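You operate a simulated robot arm through the tools that you are given. There is no shell and no other tool.

You run a simulated robot arm. Do the job below in one go: nothing can be reset, and whatever is moved stays where it is left.

TASK
Light the lamp, brush the dust off the deck, then switch it off.
Fine: put the brush back. Set down upright: brush. What is to be rubbed or washed off counts as gone when no trace of it is left.

It is judged by the outcome, as a careful person would: the job done as asked, and still so three seconds after it is handed in. It fails if anything else is knocked over, pushed out of place, dropped, spilled or broken.

THE ROBOT
A 6-joint arm with a two-finger gripper, fixed in place. Base frame: the origin is at the foot of the arm, x ahead of it, y to its left, z up; the work surface is at about z = 0.88. Lengths are in m, angles in degrees, forces in N, time in s.
With the tool pointing down near the work surface it reaches from about 0.14 to 0.68 m from the base axis. Its first joint turns from -66.0 to 66.0 degrees. Payload 2.45 kg.
The tool frame sits at the grasp point between the pads (the TCP): z along the fingers, y along the line on which they close. The tips reach 0.03 m beyond it. Largest opening 0.106 m; the body of the gripper starts 0.079 m behind the TCP.
Orientation is that of the tool frame in the base frame, as a unit quaternion [x, y, z, w]. With the fingers straight down and closing along the base's y, the tool's x points along the base's -x, its y along +y and its z along -z.

THE INTERFACE
- The arm moves only by the tool jog_arm. Its arguments are lists of equal length, an entry for each row: "slide": the shift along the base's x, y, z in m, a list of three; "dr": the turn, a rotation vector about the base's x, y, z in degrees, a list of three; "hand": the finger opening in m, from 0 to 0.106. In form: {"slide": [[dx, dy, dz], ...], "dr": [[rx, ry, rz], ...], "hand": [hand, ...]}. A call has 1 to 20 rows; each row shifts and turns the commanded pose from where the row before left it. Each row takes 0.2 s and may step no farther than 0.05 m and 8.6 degrees from the row before; otherwise, or with a gripper value out of range, the whole call is refused. Where a pose cannot be reached the arm comes as near as it can. A force on the tool above 40 N (or 10 N above the force at the start of the call, whichever is more), or a blocked arm, ends the call early, and 0.2 s more pass. Each finger travels about 0.153 m/s and halts on what it meets, pressing with about 28 N; the grip force reading is that of the motor and also rises with nothing between the fingers. The clock runs only during rows and for 0.2 s after the last one: add rows that do not move to give the fingers time. The reply holds the time, the measured pose of the TCP, the force on the tool along the base axes, the opening and the grip force, in the units named above and with some noise, with the torque about the TCP (base axes, N m) and any sound that the robot's microphone picked up.
- Cameras (640 x 400 px; columns grow to the right, rows downward): "scene" is fixed at [0.0618, 0.4221, 1.3963]; the picture's right is [-0.69, -0.72, 0.00], its down [-0.47, 0.45, -0.76] and it looks along [0.55, -0.53, -0.65] (base axes); focal length 252 px, centre (320, 200). "wrist" rides on the gripper at [0.076, -0.002, -0.106] in the tool frame; the picture's right is [0.02, 1.00, 0.00], its down [-0.78, 0.02, -0.62] and it looks along [-0.62, 0.01, 0.78] (tool axes); focal length 247 px, centre (320, 200). There is no depth. A picture from a camera that has moved, and an enlarged one, comes with that camera's place and axes in the base frame and with its lens.
- camera(camera): a new picture of that camera. It takes no simulated time.
- enlarge(camera, box): a new picture of the part [left, top, right, bottom] of that camera's present view, enlarged. It takes no simulated time.
- sign_off(): hands the job in; it is judged then, once.

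Nothing tells you positions but the pictures and the camera data. Unless the task says otherwise, let go and move clear before handing in.

The tools are called after "Emit:" as a command line: name --argument value ..., lists and objects as JSON in quotes. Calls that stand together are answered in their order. jog_arm: Moves the arm, as the interface text tells. Its arguments: {"type":"object","properties":{"slide":{"type":"array"},"dr":{"type":"array"},"hand":{"type":"array"}},"required":["slide","dr","hand"]} The other tools are called the same way: camera (camera) takes a picture; enlarge (camera, box) takes an enlarged picture of a part of a camera's view; sign_off () hands the job in.

At the start:

```text
clock: 0.0
position: [0.3106, 0.0113, 1.2205]
tool_rot: [0.0, 1.0, 0.0, 0.001]
ft_force: [0.4, -0.1, -0.3]
moment: [0.02, 0.0, 0.01]
grip_width: 0.106
finger_force: 0.0
```

scene: 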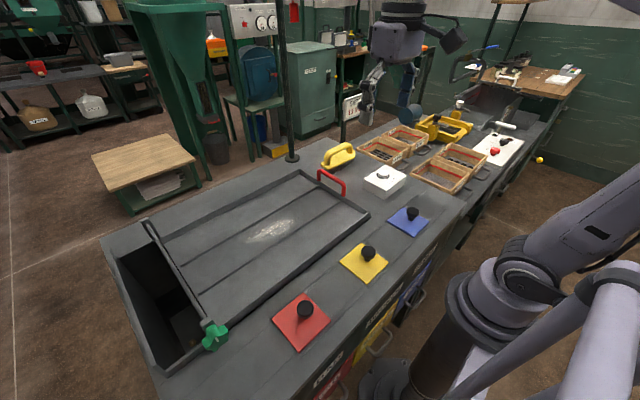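
wrist: 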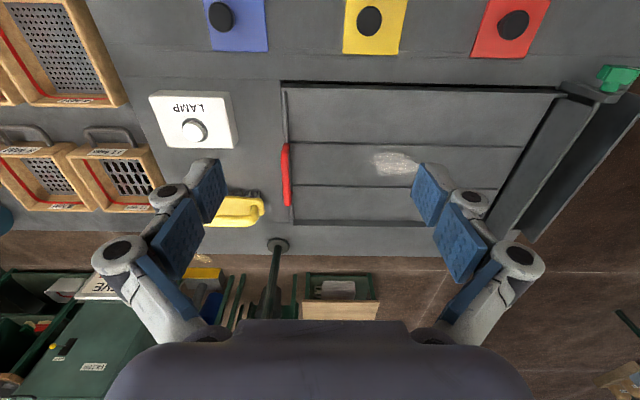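

I see a workbench with a tray-like deck (dust patch on it), a red handle, a yellow brush, a white box marked LAMP with a round button/knob, and coloured plates. I'll look closer before moving.

Emit:
enlarge --camera "scene" --box '[300, 120, 460, 220]'

Emit:
enlarge --camera "scene" --box '[140, 160, 380, 360]'

Emit:
enlarge --camera "wrist" --box '[130, 80, 310, 240]'

Emit:
enlarge --camera "wrist" --box '[270, 70, 640, 260]'

```text
4.00 times, centred on (380, 170) of scene
camera zoom: at [0.0618, 0.4221, 1.3963], right [-0.69, -0.72, 0.0], down [-0.47, 0.45, -0.76], along [0.55, -0.53, -0.65], focal length 1009 px, centre (80, 320)
```

zoom: 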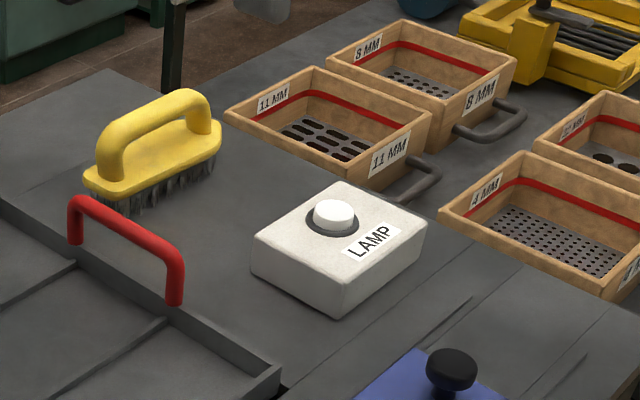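

```text
2.00 times, centred on (260, 260) of scene
camera zoom: at [0.0618, 0.4221, 1.3963], right [-0.69, -0.72, 0.0], down [-0.47, 0.45, -0.76], along [0.55, -0.53, -0.65], focal length 504 px, centre (440, 80)
```

zoom: 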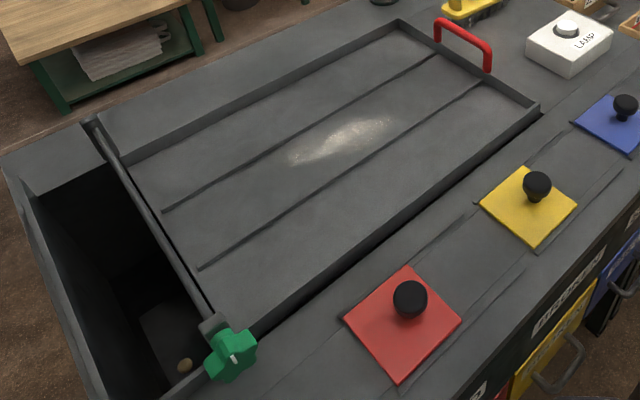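

```text
2.50 times, centred on (220, 160) of wrist
camera zoom: at [0.2362, 0.011, 1.3281], right [-0.02, 1.0, 0.0], down [0.78, 0.02, 0.62], along [0.62, 0.01, -0.78], focal length 617 px, centre (570, 300)
```

zoom: 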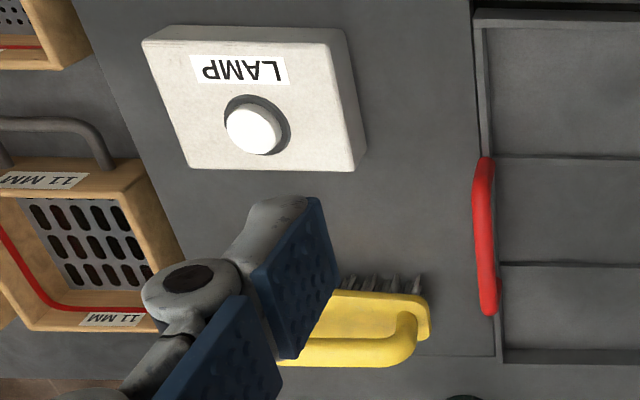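

```text
1.73 times, centred on (455, 165) of wrist
camera zoom: at [0.2362, 0.011, 1.3281], right [-0.02, 1.0, 0.0], down [0.78, 0.02, 0.62], along [0.62, 0.01, -0.78], focal length 427 px, centre (86, 260)
```

zoom: 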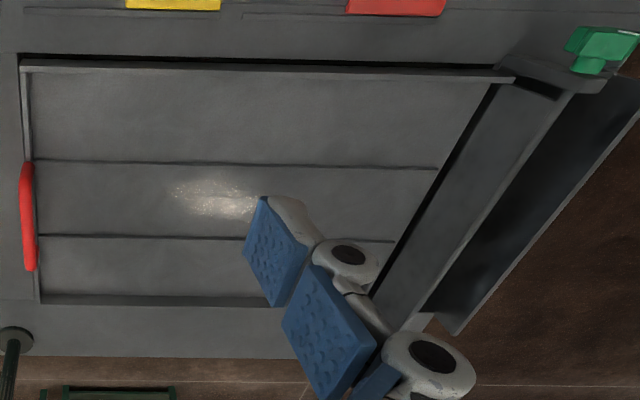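

The lamp box seems to be at about (0.41, -0.20), the brush at about (0.58, -0.17), and the dust around (0.49, 0.18). I'll move the wrist camera over the brush and lamp to get a better look.

Emit:
jog_arm --slide '[[0, -0.045, 0], [0, -0.045, 0], [0, -0.045, 0], [0, -0.045, 0], [0, 0, 0]]' --dr '[[0, 0, 0], [0, 0, 0], [0, 0, 0], [0, 0, 0], [0, 0, 0]]' --hand '[0.106, 0.106, 0.106, 0.106, 0.106]'

Emit:
camera --camera "wrist"

Emit:
camera --camera "scene"

```text
clock: 1.2
position: [0.3104, -0.1685, 1.2194]
tool_rot: [-0.001, 1.0, 0.001, 0.001]
ft_force: [0.5, -0.1, 0.1]
moment: [0.03, 0.01, -0.01]
grip_width: 0.1059
finger_force: 0.2
```

```text
taken
camera wrist: at [0.2368, -0.1692, 1.3268], right [-0.02, 1.0, 0.0], down [0.78, 0.02, 0.62], along [0.62, 0.01, -0.78], focal length 247 px, centre (320, 200)
```

wrist: 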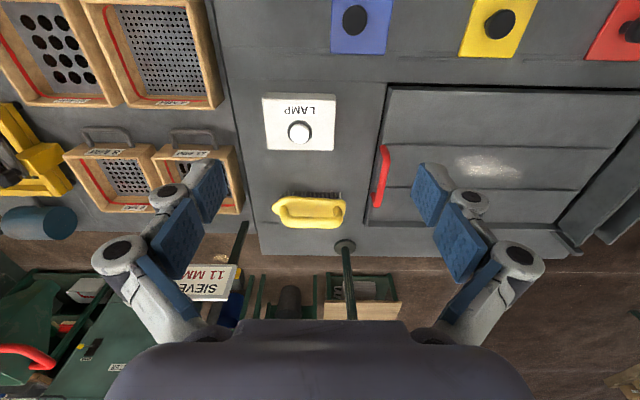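

```text
taken
```

scene: 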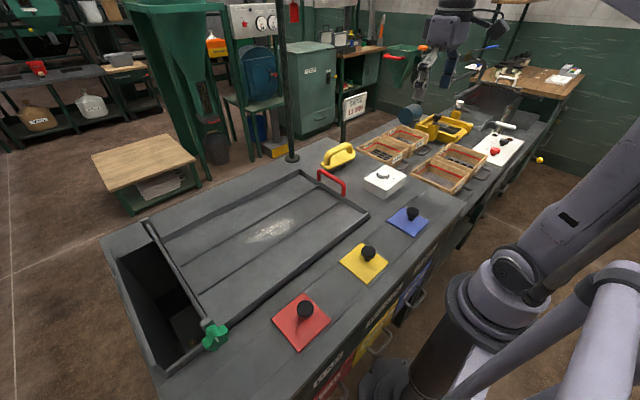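

Emit:
enlarge --camera "wrist" --box '[240, 80, 400, 240]'

Emit:
enlarge --camera "wrist" --box '[380, 80, 640, 250]'

Emit:
enlarge --camera "scene" --box '[210, 190, 330, 270]'

Emit:
enlarge --camera "scene" --box '[300, 70, 400, 200]'

```text
2.50 times, centred on (320, 160) of wrist
camera zoom: at [0.2368, -0.1692, 1.3268], right [-0.02, 1.0, 0.0], down [0.78, 0.02, 0.62], along [0.62, 0.01, -0.78], focal length 617 px, centre (320, 300)
```

zoom: 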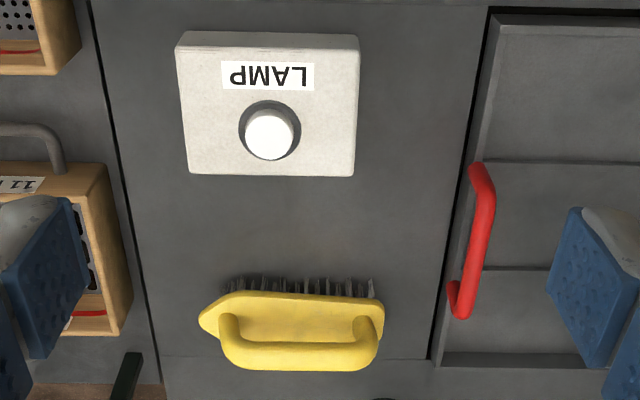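

```text
2.35 times, centred on (510, 165) of wrist
camera zoom: at [0.2368, -0.1692, 1.3268], right [-0.02, 1.0, 0.0], down [0.78, 0.02, 0.62], along [0.62, 0.01, -0.78], focal length 581 px, centre (-127, 282)
```

zoom: 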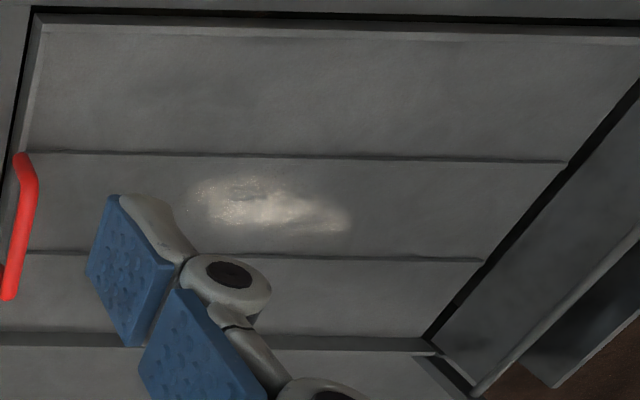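

```text
5.00 times, centred on (270, 230) of scene
camera zoom: at [0.0618, 0.422, 1.3963], right [-0.69, -0.72, 0.0], down [-0.47, 0.45, -0.76], along [0.55, -0.53, -0.65], focal length 1261 px, centre (570, 50)
```

zoom: 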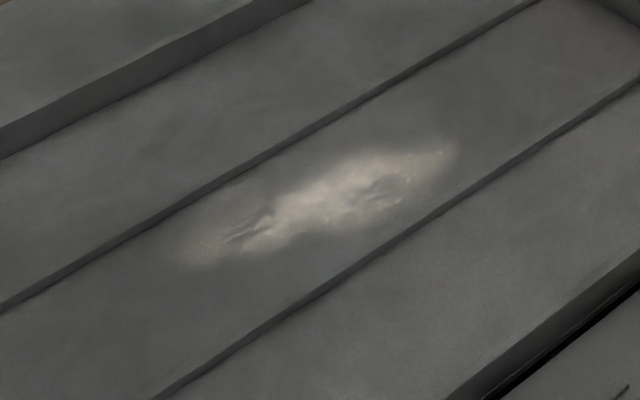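

```text
3.08 times, centred on (350, 135) of scene
camera zoom: at [0.0618, 0.422, 1.3963], right [-0.69, -0.72, 0.0], down [-0.47, 0.45, -0.76], along [0.55, -0.53, -0.65], focal length 776 px, centre (228, 400)
```

zoom: 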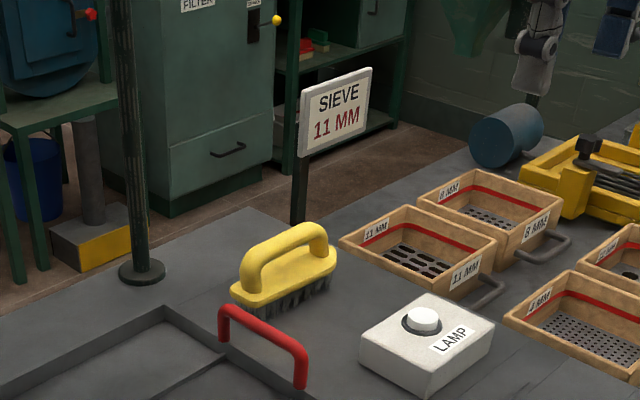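

The button's dome top works out at about (0.413, -0.203, 0.925), and the brush handle at about (0.597, -0.18, 0.947), running roughly along y. I'll close the fingers and move above the lamp button.

Emit:
jog_arm --slide '[[0.02, -0.007, -0.03], [0.0207, -0.007, -0.04], [0.0207, -0.007, -0.04], [0.0207, -0.007, -0.04], [0.0205, -0.0065, -0.04], [0, 0, -0.02], [0, 0, 0], [0, 0, 0]]' --dr '[[0, 0, 0], [0, 0, 0], [0, 0, 0], [0, 0, 0], [0, 0, 0], [0, 0, 0], [0, 0, 0], [0, 0, 0]]' --hand '[0.05, 0.0, 0.0, 0.0, 0.0, 0.0, 0.0, 0.0]'

Emit:
camera --camera "wrist"

Emit:
enlarge --camera "scene" --box '[320, 80, 480, 220]'

```text
clock: 3.0
position: [0.4133, -0.2014, 1.0108]
tool_rot: [0.0, 1.0, 0.001, 0.001]
ft_force: [-0.2, 0.1, -0.4]
moment: [0.0, 0.04, 0.0]
grip_width: 0.0001
finger_force: 27.7
```

```text
taken
camera wrist: at [0.3389, -0.203, 1.118], right [-0.02, 1.0, 0.0], down [0.78, 0.02, 0.62], along [0.62, 0.01, -0.78], focal length 247 px, centre (320, 200)
```

wrist: 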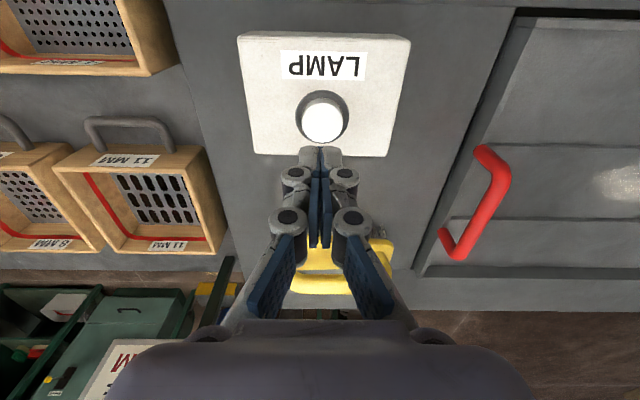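

```text
2.86 times, centred on (400, 150) of scene
camera zoom: at [0.0618, 0.4221, 1.3963], right [-0.69, -0.72, 0.0], down [-0.47, 0.45, -0.76], along [0.55, -0.53, -0.65], focal length 721 px, centre (91, 343)
```

zoom: 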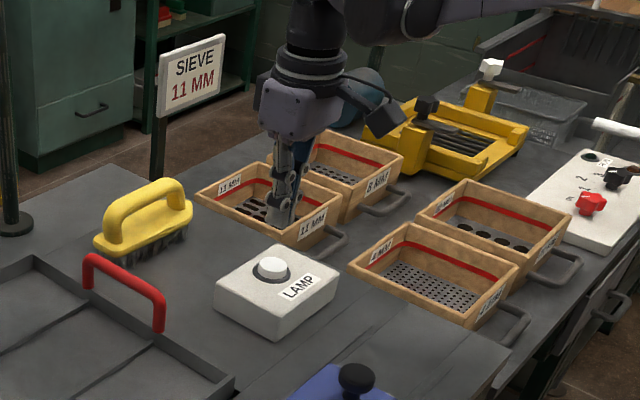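

The closed fingertips are directly over the button, with tips at about z = 0.981. I'll lower gently toward the button top, watching the force.

Emit:
jog_arm --slide '[[-0.001, 0.001, -0.02], [0, 0, -0.02], [0, 0, -0.005], [0, 0, 0]]' --dr '[[0, 0, 0], [0, 0, 0], [0, 0, 0], [0, 0, 0]]' --hand '[0, 0, 0, 0]'

Emit:
enlarge --camera "scene" --box '[350, 130, 430, 210]'

Emit:
camera --camera "wrist"

```text
clock: 4.0
position: [0.4122, -0.2007, 0.9659]
tool_rot: [0.0, 1.0, 0.001, 0.002]
ft_force: [-0.9, 0.1, 0.2]
moment: [0.02, 0.01, -0.02]
grip_width: 0.0
finger_force: 27.7
```

```text
5.00 times, centred on (390, 170) of scene
camera zoom: at [0.0618, 0.4221, 1.3963], right [-0.69, -0.72, 0.0], down [-0.47, 0.45, -0.76], along [0.55, -0.53, -0.65], focal length 1261 px, centre (-30, 350)
```

zoom: 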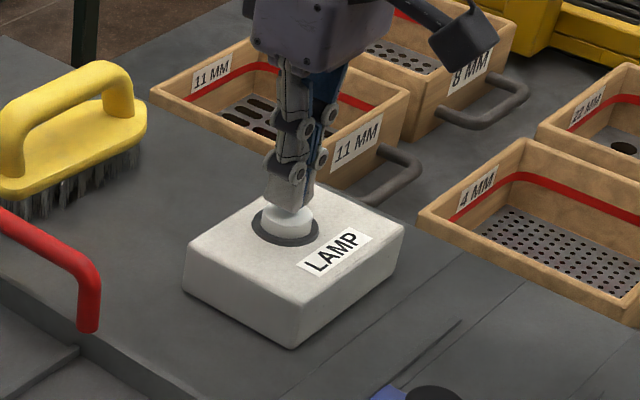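

```text
taken
camera wrist: at [0.3376, -0.2024, 1.073], right [-0.02, 1.0, 0.0], down [0.78, 0.02, 0.62], along [0.62, 0.01, -0.78], focal length 247 px, centre (320, 200)
```

wrist: 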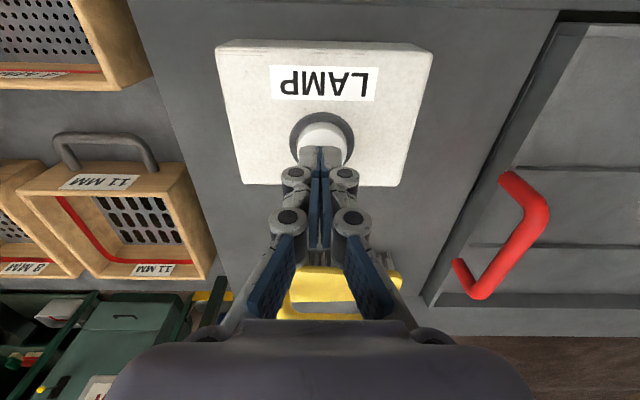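

The tips sit just above the button with no contact yet. I'll lower in small steps.

Emit:
jog_arm --slide '[[0, 0, -0.003], [0, 0, -0.003], [0, 0, -0.003]]' --dr '[[0, 0, 0], [0, 0, 0], [0, 0, 0]]' --hand '[0, 0, 0]'

Emit:
enlarge --camera "scene" --box '[350, 130, 430, 210]'

```text
clock: 4.8
position: [0.4132, -0.201, 0.9583]
tool_rot: [0.0, 1.0, 0.001, 0.001]
ft_force: [-0.4, -0.6, 2.6]
moment: [0.0, 0.03, 0.01]
grip_width: 0.006
finger_force: 28.9
heard: click
```

```text
5.00 times, centred on (390, 170) of scene
camera zoom: at [0.0618, 0.4221, 1.3963], right [-0.69, -0.72, 0.0], down [-0.47, 0.45, -0.76], along [0.55, -0.53, -0.65], focal length 1261 px, centre (-30, 350)
```

zoom: 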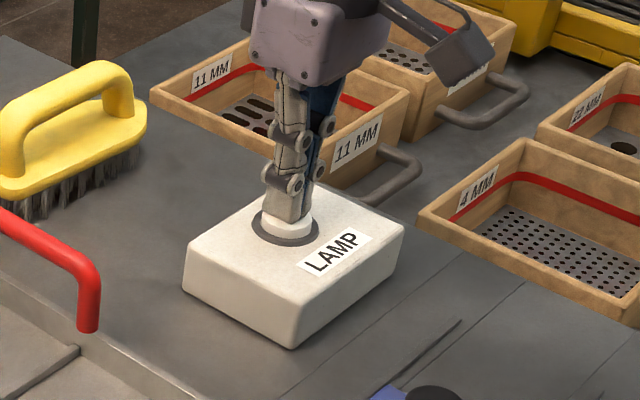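

I heard a click and the deck looks brighter. I'll lift straight off and check whether the lamp is lit.

Emit:
jog_arm --slide '[[0, 0, 0.01], [0, 0, 0.03], [0, 0, 0.03], [0, 0, 0]]' --dr '[[0, 0, 0], [0, 0, 0], [0, 0, 0], [0, 0, 0]]' --hand '[0, 0, 0, 0]'

Emit:
camera --camera "scene"

Emit:
camera --camera "wrist"

```text
clock: 5.8
position: [0.4128, -0.2001, 1.0269]
tool_rot: [0.001, 1.0, 0.0, 0.001]
ft_force: [0.7, -0.6, 0.2]
moment: [-0.01, 0.05, -0.04]
grip_width: 0.0002
finger_force: 28.2
```

```text
taken
```

scene: 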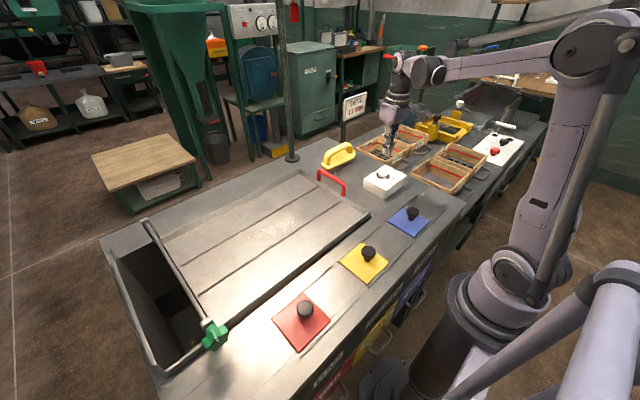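

```text
taken
camera wrist: at [0.3374, -0.2017, 1.1343], right [-0.02, 1.0, 0.0], down [0.78, 0.02, 0.62], along [0.62, 0.01, -0.78], focal length 247 px, centre (320, 200)
```

wrist: 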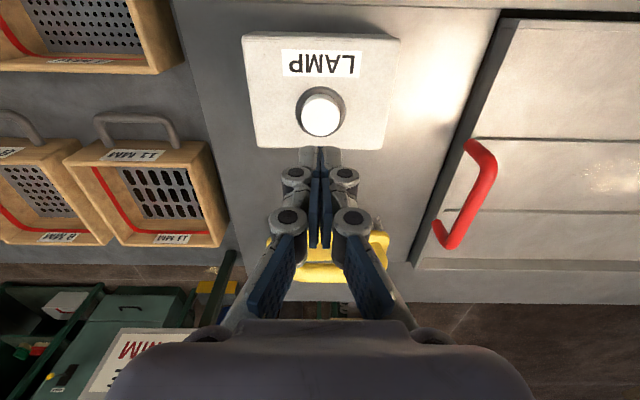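

The lamp is lit: the overhead light is now shining on the deck. Next I'll turn the gripper 90° so the fingers close across the brush handle, and look at the brush from the deck side.

Emit:
jog_arm --slide '[[0, 0, 0.03], [0.0182, 0.016, 0.0045], [0.0182, 0.016, 0.0045], [0.0182, 0.016, 0.0045], [0.0182, 0.016, 0.0045], [0.0182, 0.016, 0.0045], [0.0182, 0.016, 0.0045], [0.0182, 0.016, 0.0045], [0.0182, 0.016, 0.0045], [0.0182, 0.016, 0.0045], [0.0182, 0.016, 0.0045], [0, 0, 0], [0, 0, 0]]' --dr '[[0, 0, 0], [0, 0, -8.2], [0, 0, -8.2], [0, 0, -8.2], [0, 0, -8.2], [0, 0, -8.2], [0, 0, -8.2], [0, 0, -8.2], [0, 0, -8.2], [0, 0, -8.2], [0, 0, -8.2], [0, 0, -8.0], [0, 0, 0]]' --hand '[0.0, 0.03, 0.06, 0.09, 0.106, 0.106, 0.106, 0.106, 0.106, 0.106, 0.106, 0.106, 0.106]'

Emit:
camera --camera "wrist"

Emit:
camera --camera "scene"

```text
clock: 8.6
position: [0.5946, -0.0405, 1.1009]
tool_rot: [0.707, 0.707, 0.0, 0.001]
ft_force: [-0.4, 0.1, -0.1]
moment: [-0.01, -0.01, -0.03]
grip_width: 0.1062
finger_force: 0.1
```

```text
taken
camera wrist: at [0.5949, 0.0362, 1.2085], right [1.0, 0.02, 0.0], down [0.02, -0.78, 0.62], along [0.01, -0.62, -0.78], focal length 247 px, centre (320, 200)
```

wrist: 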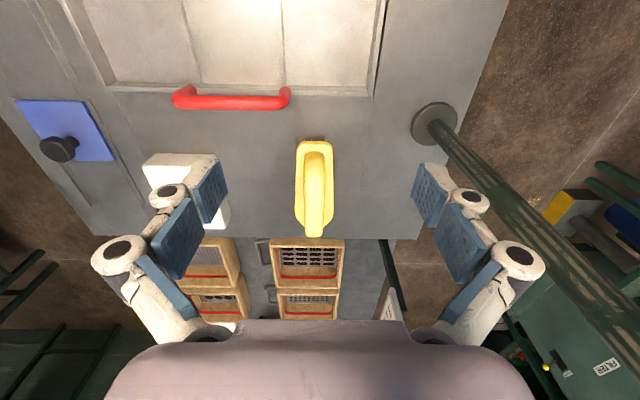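

```text
taken
```

scene: 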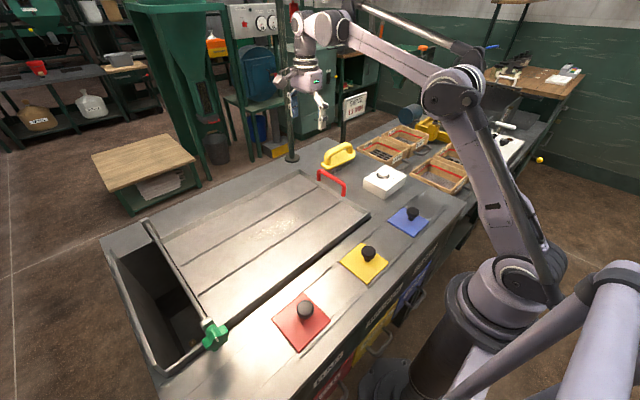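

The gripper is rotated cleanly. A tall pole stands at about (0.75, -0.09) at the back edge, which I need to stay clear of. I'll zoom in on the brush and deck.

Emit:
enlarge --camera "wrist" --box '[270, 130, 360, 250]'

Emit:
enlarge --camera "scene" --box '[310, 135, 370, 195]'

Emit:
enlarge --camera "scene" --box '[210, 190, 330, 270]'

```text
3.33 times, centred on (315, 190) of wrist
camera zoom: at [0.5949, 0.0362, 1.2085], right [1.0, 0.02, 0.0], down [0.02, -0.78, 0.62], along [0.01, -0.62, -0.78], focal length 823 px, centre (337, 233)
```

zoom: 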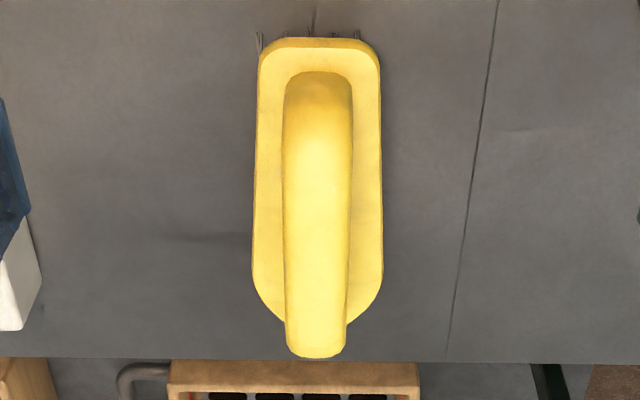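

```text
6.67 times, centred on (340, 165) of scene
camera zoom: at [0.0618, 0.4221, 1.3963], right [-0.69, -0.72, 0.0], down [-0.47, 0.45, -0.76], along [0.55, -0.53, -0.65], focal length 1682 px, centre (187, 433)
```

zoom: 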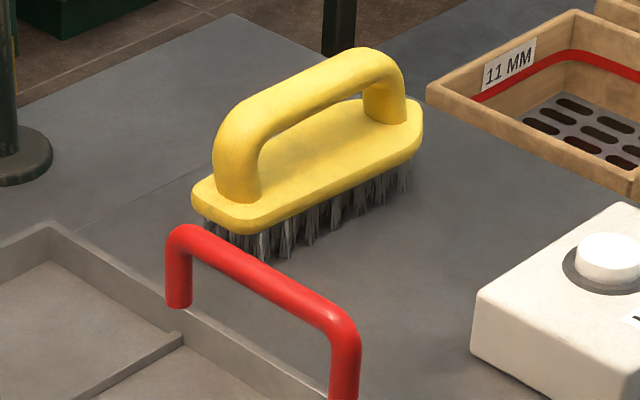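

```text
5.00 times, centred on (270, 230) of scene
camera zoom: at [0.0618, 0.4221, 1.3963], right [-0.69, -0.72, 0.0], down [-0.47, 0.45, -0.76], along [0.55, -0.53, -0.65], focal length 1261 px, centre (570, 50)
```

zoom: 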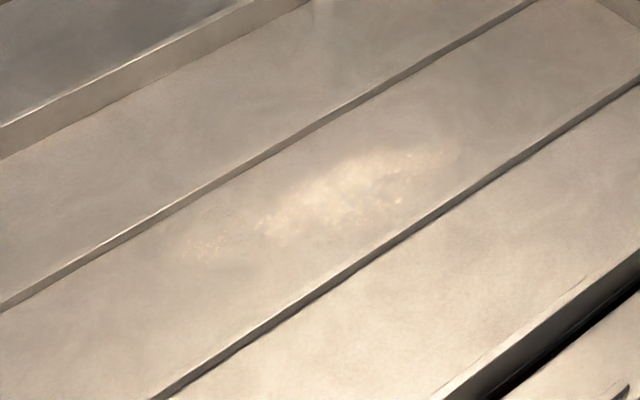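

The brush is aligned along y, with its axis at x≈0.590, its centre at y≈-0.178, the handle bar at z≈0.955 and the body top at z≈0.914. I'll move above its centre and check alignment.

Emit:
jog_arm --slide '[[-0.0012, -0.0344, -0.01], [-0.0012, -0.0344, -0.01], [-0.0012, -0.0344, -0.01], [-0.001, -0.0343, -0.01], [0, 0, -0.02], [0, 0, 0], [0, 0, 0]]' --dr '[[0, 0, 0], [0, 0, 0], [0, 0, 0], [0, 0, 0], [0, 0, 0], [0, 0, 0], [0, 0, 0]]' --hand '[0.09, 0.08, 0.07, 0.07, 0.07, 0.07, 0.07]'

Emit:
camera --camera "wrist"

Emit:
enlarge --camera "scene" --box '[290, 90, 410, 195]'

```text
clock: 10.2
position: [0.5909, -0.1786, 1.0427]
tool_rot: [0.707, 0.707, 0.0, 0.0]
ft_force: [0.3, -0.4, 1.1]
moment: [0.0, -0.01, 0.01]
grip_width: 0.0701
finger_force: 0.1
```

```text
taken
camera wrist: at [0.5896, -0.1021, 1.1497], right [1.0, 0.02, 0.0], down [0.02, -0.78, 0.62], along [0.01, -0.62, -0.78], focal length 247 px, centre (320, 200)
```

wrist: 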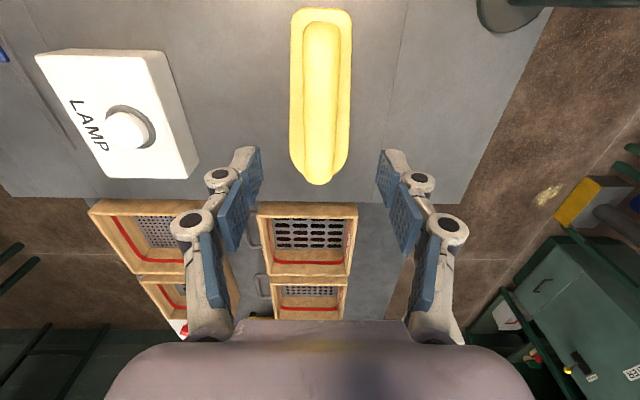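

```text
3.81 times, centred on (350, 142) of scene
camera zoom: at [0.0618, 0.422, 1.3963], right [-0.69, -0.72, 0.0], down [-0.47, 0.45, -0.76], along [0.55, -0.53, -0.65], focal length 961 px, centre (206, 419)
```

zoom: 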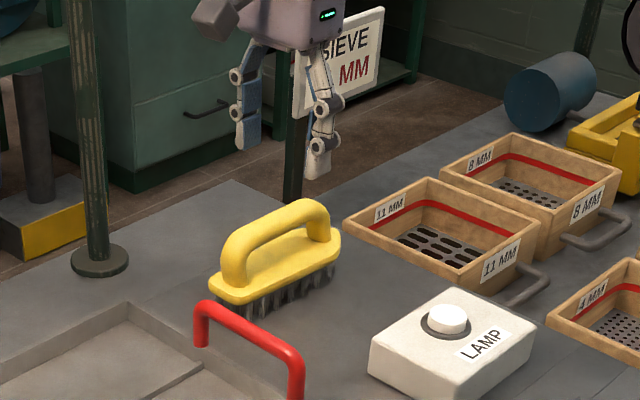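

The fingers straddle the handle, centred on it. I'll descend to handle height (TCP z≈0.953) and check before closing.

Emit:
jog_arm --slide '[[0, 0.003, -0.03], [0, 0, -0.025], [0, 0, -0.02], [0, 0, -0.012], [0, 0, 0]]' --dr '[[0, 0, 0], [0, 0, 0], [0, 0, 0], [0, 0, 0], [0, 0, 0]]' --hand '[0.07, 0.07, 0.07, 0.07, 0.07]'

Emit:
camera --camera "wrist"

Emit:
enlarge --camera "scene" --box '[300, 110, 380, 190]'

```text
clock: 11.4
position: [0.5904, -0.1761, 0.9544]
tool_rot: [0.706, 0.708, 0.0, 0.002]
ft_force: [-0.1, 0.2, 0.0]
moment: [0.04, -0.01, 0.0]
grip_width: 0.0697
finger_force: 0.1
```

```text
taken
camera wrist: at [0.5901, -0.0991, 1.0614], right [1.0, 0.02, 0.0], down [0.02, -0.78, 0.62], along [0.01, -0.62, -0.78], focal length 247 px, centre (320, 200)
```

wrist: 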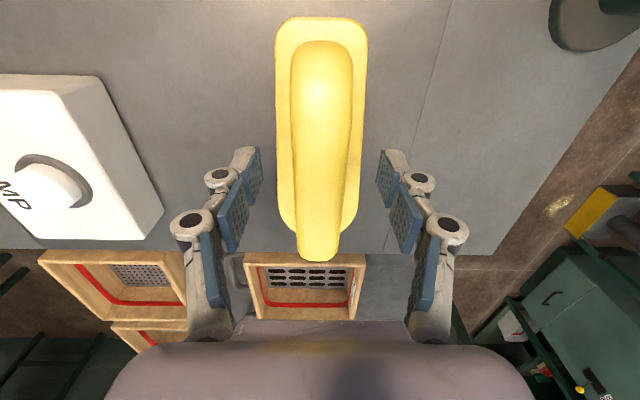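

```text
5.00 times, centred on (340, 150) of scene
camera zoom: at [0.0618, 0.4221, 1.3963], right [-0.69, -0.72, 0.0], down [-0.47, 0.45, -0.76], along [0.55, -0.53, -0.65], focal length 1261 px, centre (220, 450)
```

zoom: 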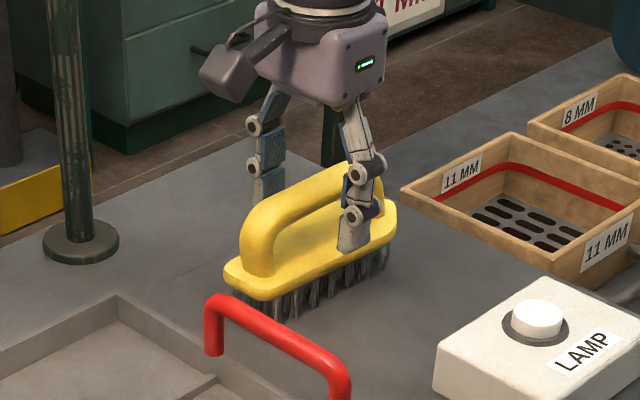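

The fingers straddle the handle with the tips just above the brush body. I'll close on the handle.

Emit:
jog_arm --slide '[[0, 0, 0], [0, 0, 0], [0, 0, 0], [0, 0, 0], [0, 0, 0]]' --dr '[[0, 0, 0], [0, 0, 0], [0, 0, 0], [0, 0, 0], [0, 0, 0]]' --hand '[0.045, 0.03, 0.015, 0.0, 0.0]'

Emit:
enlarge --camera "scene" --box '[300, 110, 380, 190]'

Emit:
camera --camera "wrist"

```text
clock: 12.6
position: [0.5908, -0.1772, 0.9547]
tool_rot: [0.707, 0.707, 0.0, 0.001]
ft_force: [-0.1, 0.8, 0.6]
moment: [0.02, 0.0, 0.03]
grip_width: 0.0242
finger_force: 27.9
```

```text
5.00 times, centred on (340, 150) of scene
camera zoom: at [0.0618, 0.422, 1.3963], right [-0.69, -0.72, 0.0], down [-0.47, 0.45, -0.76], along [0.55, -0.53, -0.65], focal length 1261 px, centre (220, 450)
```

zoom: 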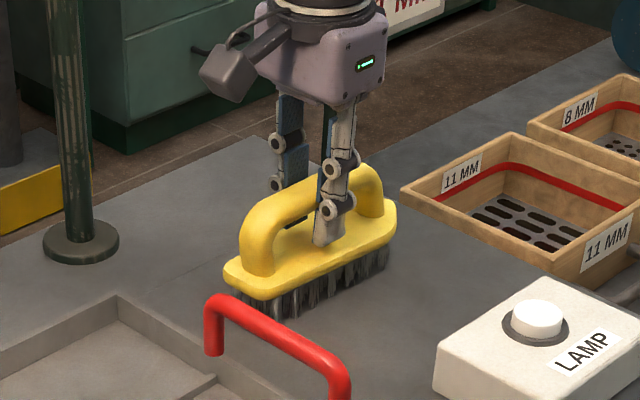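

```text
taken
camera wrist: at [0.5901, -0.0992, 1.0616], right [1.0, 0.02, 0.0], down [0.02, -0.78, 0.62], along [0.01, -0.62, -0.78], focal length 247 px, centre (320, 200)
```

wrist: 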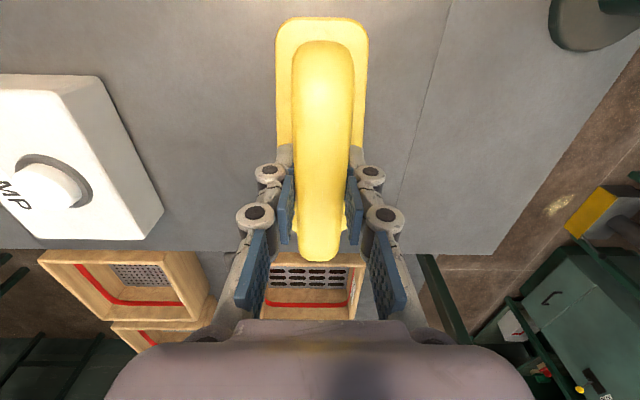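

The handle is gripped at 0.024 m. I'll note the home pose as TCP (0.5908, -0.1772, 0.9547) and lift straight up slowly.

Emit:
jog_arm --slide '[[0, 0, 0.005], [0, 0, 0.01], [0, 0, 0.015], [0, 0, 0.03], [0, 0, 0.04], [0, 0, 0.035], [0, 0, 0]]' --dr '[[0, 0, 0], [0, 0, 0], [0, 0, 0], [0, 0, 0], [0, 0, 0], [0, 0, 0], [0, 0, 0]]' --hand '[0, 0, 0, 0, 0, 0, 0]'

Emit:
camera --camera "wrist"

Emit:
enlarge --camera "scene" --box '[280, 70, 400, 190]'

```text
clock: 14.2
position: [0.5896, -0.1752, 1.0885]
tool_rot: [0.707, 0.707, 0.0, 0.002]
ft_force: [-0.5, -0.2, -1.4]
moment: [0.04, -0.01, -0.01]
grip_width: 0.0241
finger_force: 28.0
```

```text
taken
camera wrist: at [0.5899, -0.0983, 1.1967], right [1.0, 0.02, 0.0], down [0.02, -0.78, 0.62], along [0.01, -0.62, -0.78], focal length 247 px, centre (320, 200)
```

wrist: 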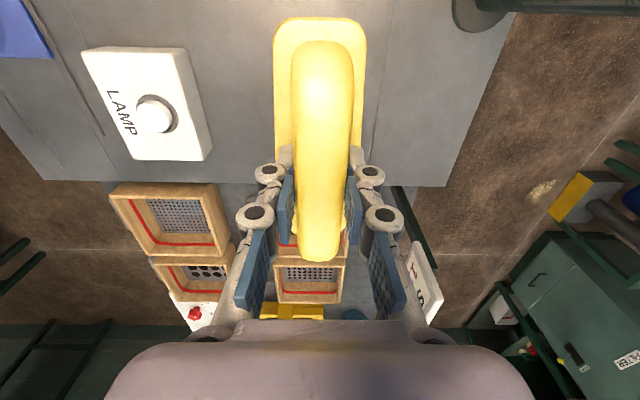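

```text
3.33 times, centred on (340, 130) of scene
camera zoom: at [0.0619, 0.422, 1.3963], right [-0.69, -0.72, 0.0], down [-0.47, 0.45, -0.76], along [0.55, -0.53, -0.65], focal length 841 px, centre (253, 433)
```

zoom: 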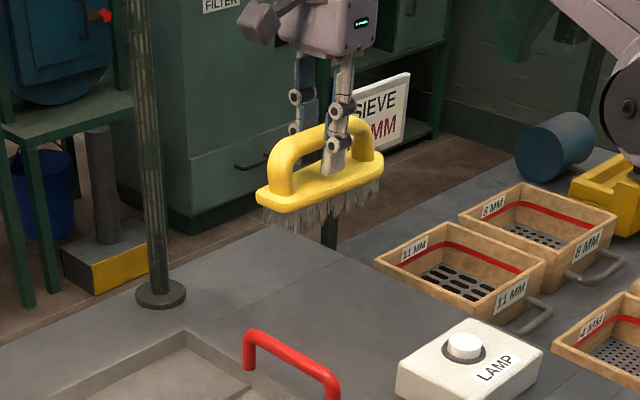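

The brush is held level and clear of the bench. I'll carry it over the deck to above the dust at about (0.49, 0.185).

Emit:
jog_arm --slide '[[-0.011, 0.04, 0], [-0.011, 0.04, 0], [-0.011, 0.04, 0], [-0.011, 0.04, 0], [-0.011, 0.04, 0], [-0.011, 0.04, 0], [-0.011, 0.04, 0], [-0.011, 0.04, 0], [-0.011, 0.04, 0], [0, 0, 0], [0, 0, 0]]' --dr '[[0, 0, 0], [0, 0, 0], [0, 0, 0], [0, 0, 0], [0, 0, 0], [0, 0, 0], [0, 0, 0], [0, 0, 0], [0, 0, 0], [0, 0, 0], [0, 0, 0]]' --hand '[0, 0, 0, 0, 0, 0, 0, 0, 0, 0, 0]'

Emit:
camera --camera "wrist"

Emit:
camera --camera "scene"

```text
clock: 16.6
position: [0.491, 0.1854, 1.0909]
tool_rot: [0.708, 0.707, 0.0, 0.002]
ft_force: [-0.3, -0.7, -1.3]
moment: [-0.02, -0.04, 0.01]
grip_width: 0.0237
finger_force: 27.6
```

```text
taken
camera wrist: at [0.491, 0.2627, 1.1971], right [1.0, 0.02, 0.0], down [0.02, -0.78, 0.62], along [0.01, -0.62, -0.78], focal length 247 px, centre (320, 200)
```

wrist: 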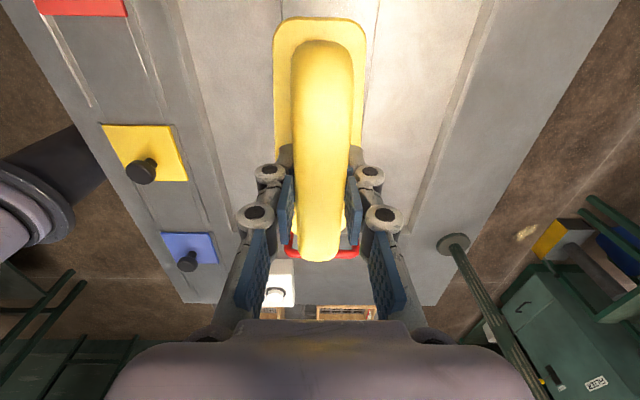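

```text
taken
```

scene: 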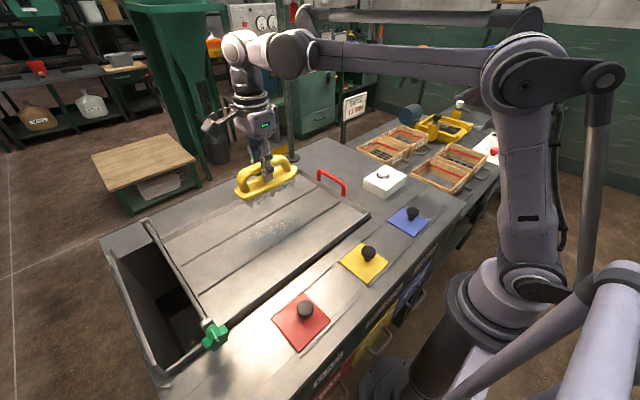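

The brush is above the dust, and the ribs at x≈0.451 and 0.548 leave room for it between them. I'll lower it toward the deck, then feel for contact.

Emit:
jog_arm --slide '[[0, 0, -0.03], [0, 0, -0.03], [0, 0, -0.03], [0, 0, -0.02], [0, 0, -0.01], [0, 0, 0]]' --dr '[[0, 0, 0], [0, 0, 0], [0, 0, 0], [0, 0, 0], [0, 0, 0], [0, 0, 0]]' --hand '[0, 0, 0, 0, 0, 0]'

Emit:
enlarge --camera "scene" --box '[200, 160, 340, 280]'

Emit:
camera --camera "wrist"

```text
clock: 18.0
position: [0.4912, 0.1839, 0.9688]
tool_rot: [0.707, 0.707, 0.0, 0.002]
ft_force: [0.0, 0.6, -1.2]
moment: [-0.02, 0.03, 0.04]
grip_width: 0.0239
finger_force: 28.1
```

```text
3.33 times, centred on (270, 220) of scene
camera zoom: at [0.0618, 0.4221, 1.3963], right [-0.69, -0.72, 0.0], down [-0.47, 0.45, -0.76], along [0.55, -0.53, -0.65], focal length 841 px, centre (487, 133)
```

zoom: 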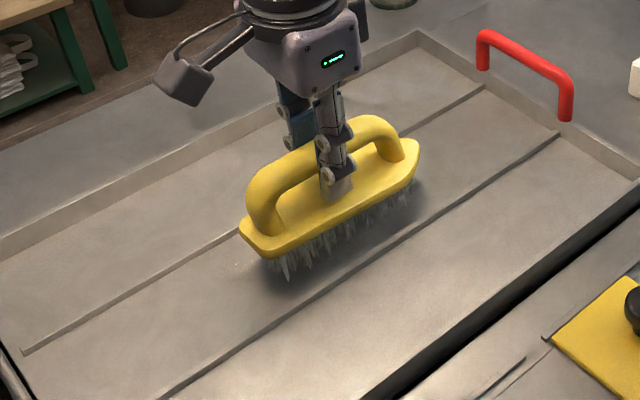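

```text
taken
camera wrist: at [0.4909, 0.2613, 1.0768], right [1.0, 0.02, 0.0], down [0.02, -0.78, 0.62], along [0.01, -0.62, -0.78], focal length 247 px, centre (320, 200)
```

wrist: 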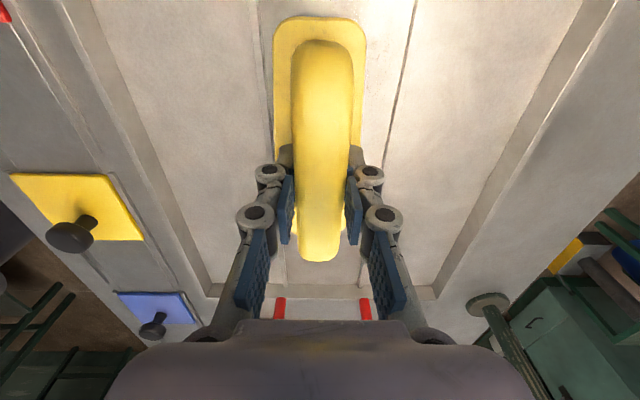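

The brush hovers just above the deck, between the ribs. I'll lower in 3 mm steps until contact.

Emit:
jog_arm --slide '[[0, 0, -0.003], [0, 0, -0.003], [0, 0, 0]]' --dr '[[0, 0, 0], [0, 0, 0], [0, 0, 0]]' --hand '[0, 0, 0]'

```text
clock: 18.8
position: [0.4908, 0.1826, 0.9637]
tool_rot: [0.707, 0.707, 0.0, 0.001]
ft_force: [-0.3, 0.8, -0.4]
moment: [0.0, 0.01, 0.0]
grip_width: 0.0239
finger_force: 28.7
```

Still barely any contact, so I'll continue down in 2 mm steps.

Emit:
jog_arm --slide '[[0, 0, -0.002], [0, 0, -0.002], [0, 0, 0]]' --dr '[[0, 0, 0], [0, 0, 0], [0, 0, 0]]' --hand '[0, 0, 0]'

```text
clock: 19.6
position: [0.4914, 0.1847, 0.9592]
tool_rot: [0.707, 0.707, 0.0, 0.001]
ft_force: [0.2, -0.2, -1.6]
moment: [0.01, 0.01, 0.0]
grip_width: 0.0244
finger_force: 28.3
```

Emit:
jog_arm --slide '[[0, 0, -0.002], [0, 0, -0.002], [0, 0, 0]]' --dr '[[0, 0, 0], [0, 0, 0], [0, 0, 0]]' --hand '[0, 0, 0]'

Emit:
enlarge --camera "scene" --box '[220, 170, 320, 260]'

```text
clock: 20.4
position: [0.4912, 0.1854, 0.9555]
tool_rot: [0.707, 0.707, 0.0, 0.001]
ft_force: [-0.2, 0.5, -1.3]
moment: [0.04, -0.04, -0.02]
grip_width: 0.0243
finger_force: 27.4
```

```text
4.44 times, centred on (270, 215) of scene
camera zoom: at [0.0618, 0.4221, 1.3963], right [-0.69, -0.72, 0.0], down [-0.47, 0.45, -0.76], along [0.55, -0.53, -0.65], focal length 1121 px, centre (542, 133)
```

zoom: 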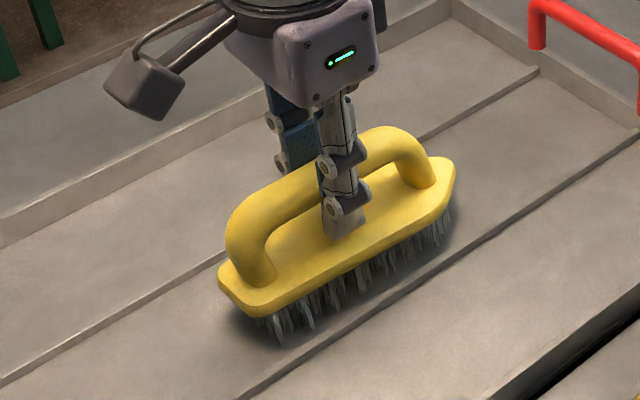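

Emit:
jog_arm --slide '[[0, 0, -0.002], [0, 0, -0.002], [0, 0, 0]]' --dr '[[0, 0, 0], [0, 0, 0], [0, 0, 0]]' --hand '[0, 0, 0]'

Emit:
enlarge --camera "scene" --box '[220, 170, 320, 260]'

```text
clock: 21.2
position: [0.4925, 0.1843, 0.9509]
tool_rot: [0.707, 0.707, 0.0, 0.001]
ft_force: [-0.6, 0.7, -1.3]
moment: [0.04, -0.02, -0.02]
grip_width: 0.0247
finger_force: 28.0
```

```text
4.44 times, centred on (270, 215) of scene
camera zoom: at [0.0618, 0.4221, 1.3963], right [-0.69, -0.72, 0.0], down [-0.47, 0.45, -0.76], along [0.55, -0.53, -0.65], focal length 1121 px, centre (542, 133)
```

zoom: 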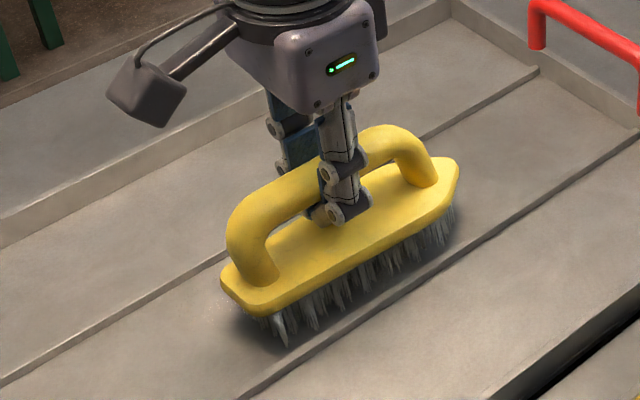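

Emit:
camera --camera "wrist"

Emit:
camera --camera "scene"

Emit:
enlarge --camera "scene" --box '[230, 175, 310, 255]'

```text
taken
camera wrist: at [0.4911, 0.2614, 1.0586], right [1.0, 0.02, 0.0], down [0.02, -0.78, 0.62], along [0.01, -0.62, -0.78], focal length 247 px, centre (320, 200)
```

wrist: 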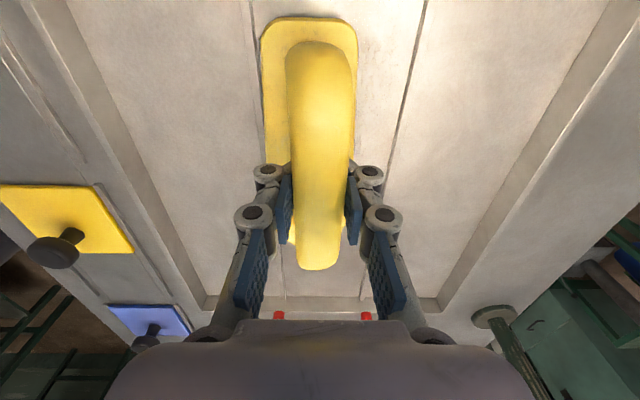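

```text
taken
```

scene: 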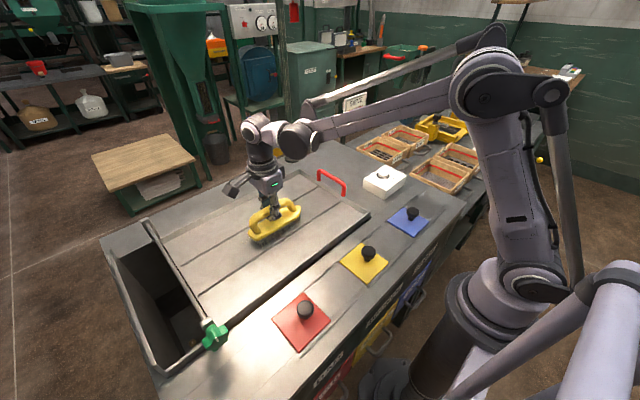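

```text
5.00 times, centred on (270, 215) of scene
camera zoom: at [0.0618, 0.4221, 1.3963], right [-0.69, -0.72, 0.0], down [-0.47, 0.45, -0.76], along [0.55, -0.53, -0.65], focal length 1261 px, centre (570, 125)
```

zoom: 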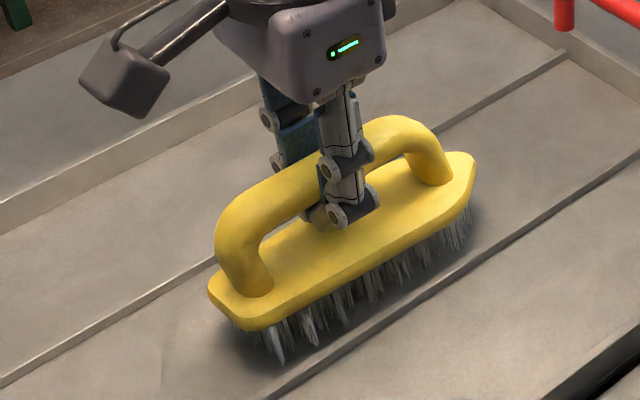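

Emit:
enlarge --camera "wrist" --box '[220, 0, 420, 290]'

Emit:
enlarge --camera "scene" --box '[250, 185, 300, 235]'

```text
1.38 times, centred on (320, 145) of wrist
camera zoom: at [0.4911, 0.2614, 1.0586], right [1.0, 0.02, 0.0], down [0.02, -0.78, 0.62], along [0.01, -0.62, -0.78], focal length 341 px, centre (320, 276)
```

zoom: 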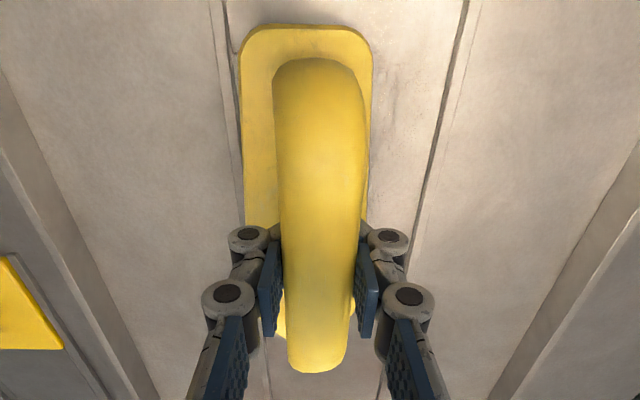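

```text
8.00 times, centred on (275, 210) of scene
camera zoom: at [0.0618, 0.4221, 1.3963], right [-0.69, -0.72, 0.0], down [-0.47, 0.45, -0.76], along [0.55, -0.53, -0.65], focal length 2018 px, centre (680, 120)
```

zoom: 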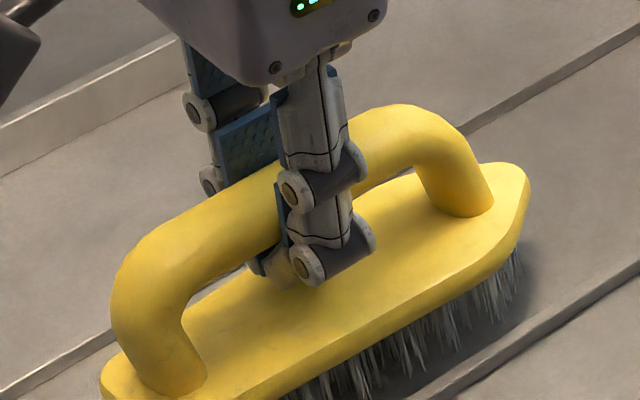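

The brush seems to have rolled slightly in the grip without a clear contact force. I'll raise it a little to check how it sits in the hand.

Emit:
jog_arm --slide '[[0, 0, 0.01], [0, 0, 0.02], [0, 0, 0]]' --dr '[[0, 0, 0], [0, 0, 0], [0, 0, 0]]' --hand '[0, 0, 0]'

Emit:
enlarge --camera "wrist" --box '[220, 0, 420, 290]'

Emit:
enlarge --camera "scene" --box '[230, 155, 310, 235]'

Emit:
enlarge --camera "scene" --box '[200, 180, 340, 290]'

```text
clock: 22.0
position: [0.491, 0.1846, 0.9803]
tool_rot: [0.707, 0.707, 0.001, 0.001]
ft_force: [0.3, 0.0, -0.8]
moment: [0.03, -0.02, -0.01]
grip_width: 0.0245
finger_force: 27.8
```

```text
1.38 times, centred on (320, 145) of wrist
camera zoom: at [0.4908, 0.2616, 1.089], right [1.0, 0.02, 0.0], down [0.02, -0.78, 0.62], along [0.01, -0.62, -0.78], focal length 341 px, centre (320, 276)
```

zoom: 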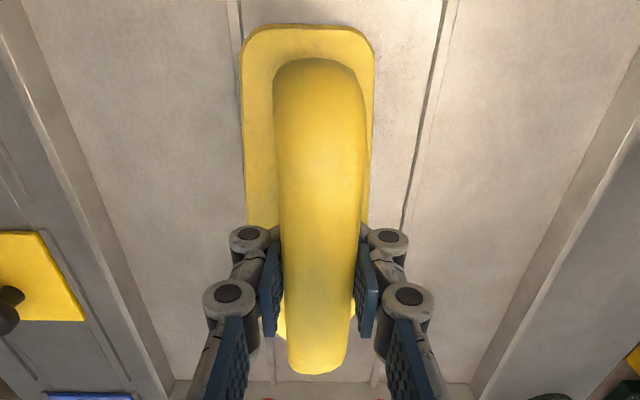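

```text
5.00 times, centred on (270, 195) of scene
camera zoom: at [0.0618, 0.4221, 1.3963], right [-0.69, -0.72, 0.0], down [-0.47, 0.45, -0.76], along [0.55, -0.53, -0.65], focal length 1261 px, centre (570, 225)
```

zoom: 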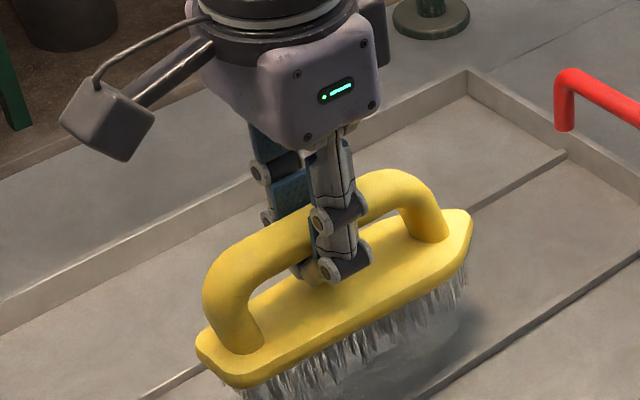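

```text
3.64 times, centred on (270, 235) of scene
camera zoom: at [0.0618, 0.4221, 1.3963], right [-0.69, -0.72, 0.0], down [-0.47, 0.45, -0.76], along [0.55, -0.53, -0.65], focal length 917 px, centre (502, 73)
```

zoom: 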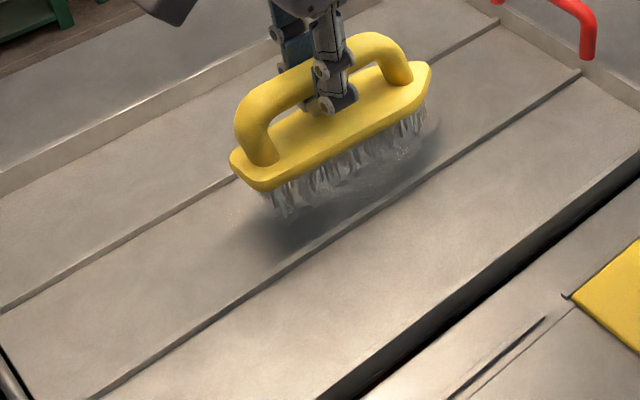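

Emit:
enlarge --camera "scene" --box '[245, 170, 295, 220]'

Emit:
enlarge --camera "wrist" --box '[250, 140, 400, 290]'

```text
8.00 times, centred on (270, 195) of scene
camera zoom: at [0.0618, 0.4221, 1.3963], right [-0.69, -0.72, 0.0], down [-0.47, 0.45, -0.76], along [0.55, -0.53, -0.65], focal length 2018 px, centre (720, 240)
```

zoom: 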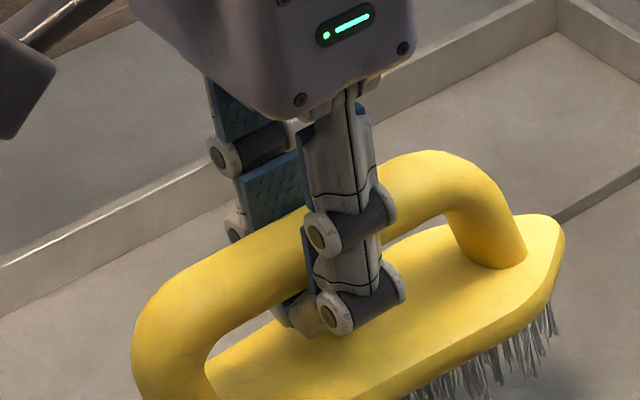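

```text
2.67 times, centred on (325, 215) of wrist
camera zoom: at [0.4908, 0.2616, 1.089], right [1.0, 0.02, 0.0], down [0.02, -0.78, 0.62], along [0.01, -0.62, -0.78], focal length 659 px, centre (307, 160)
```

zoom: 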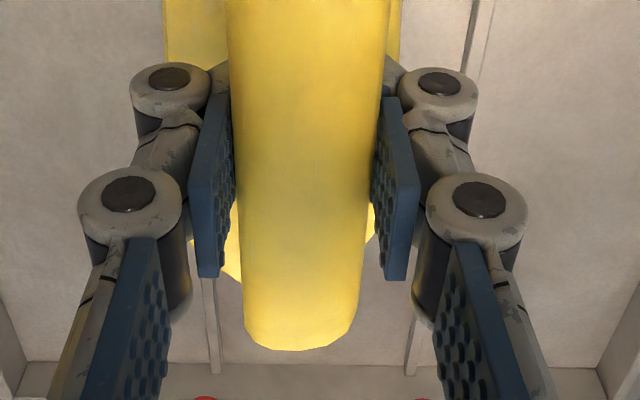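

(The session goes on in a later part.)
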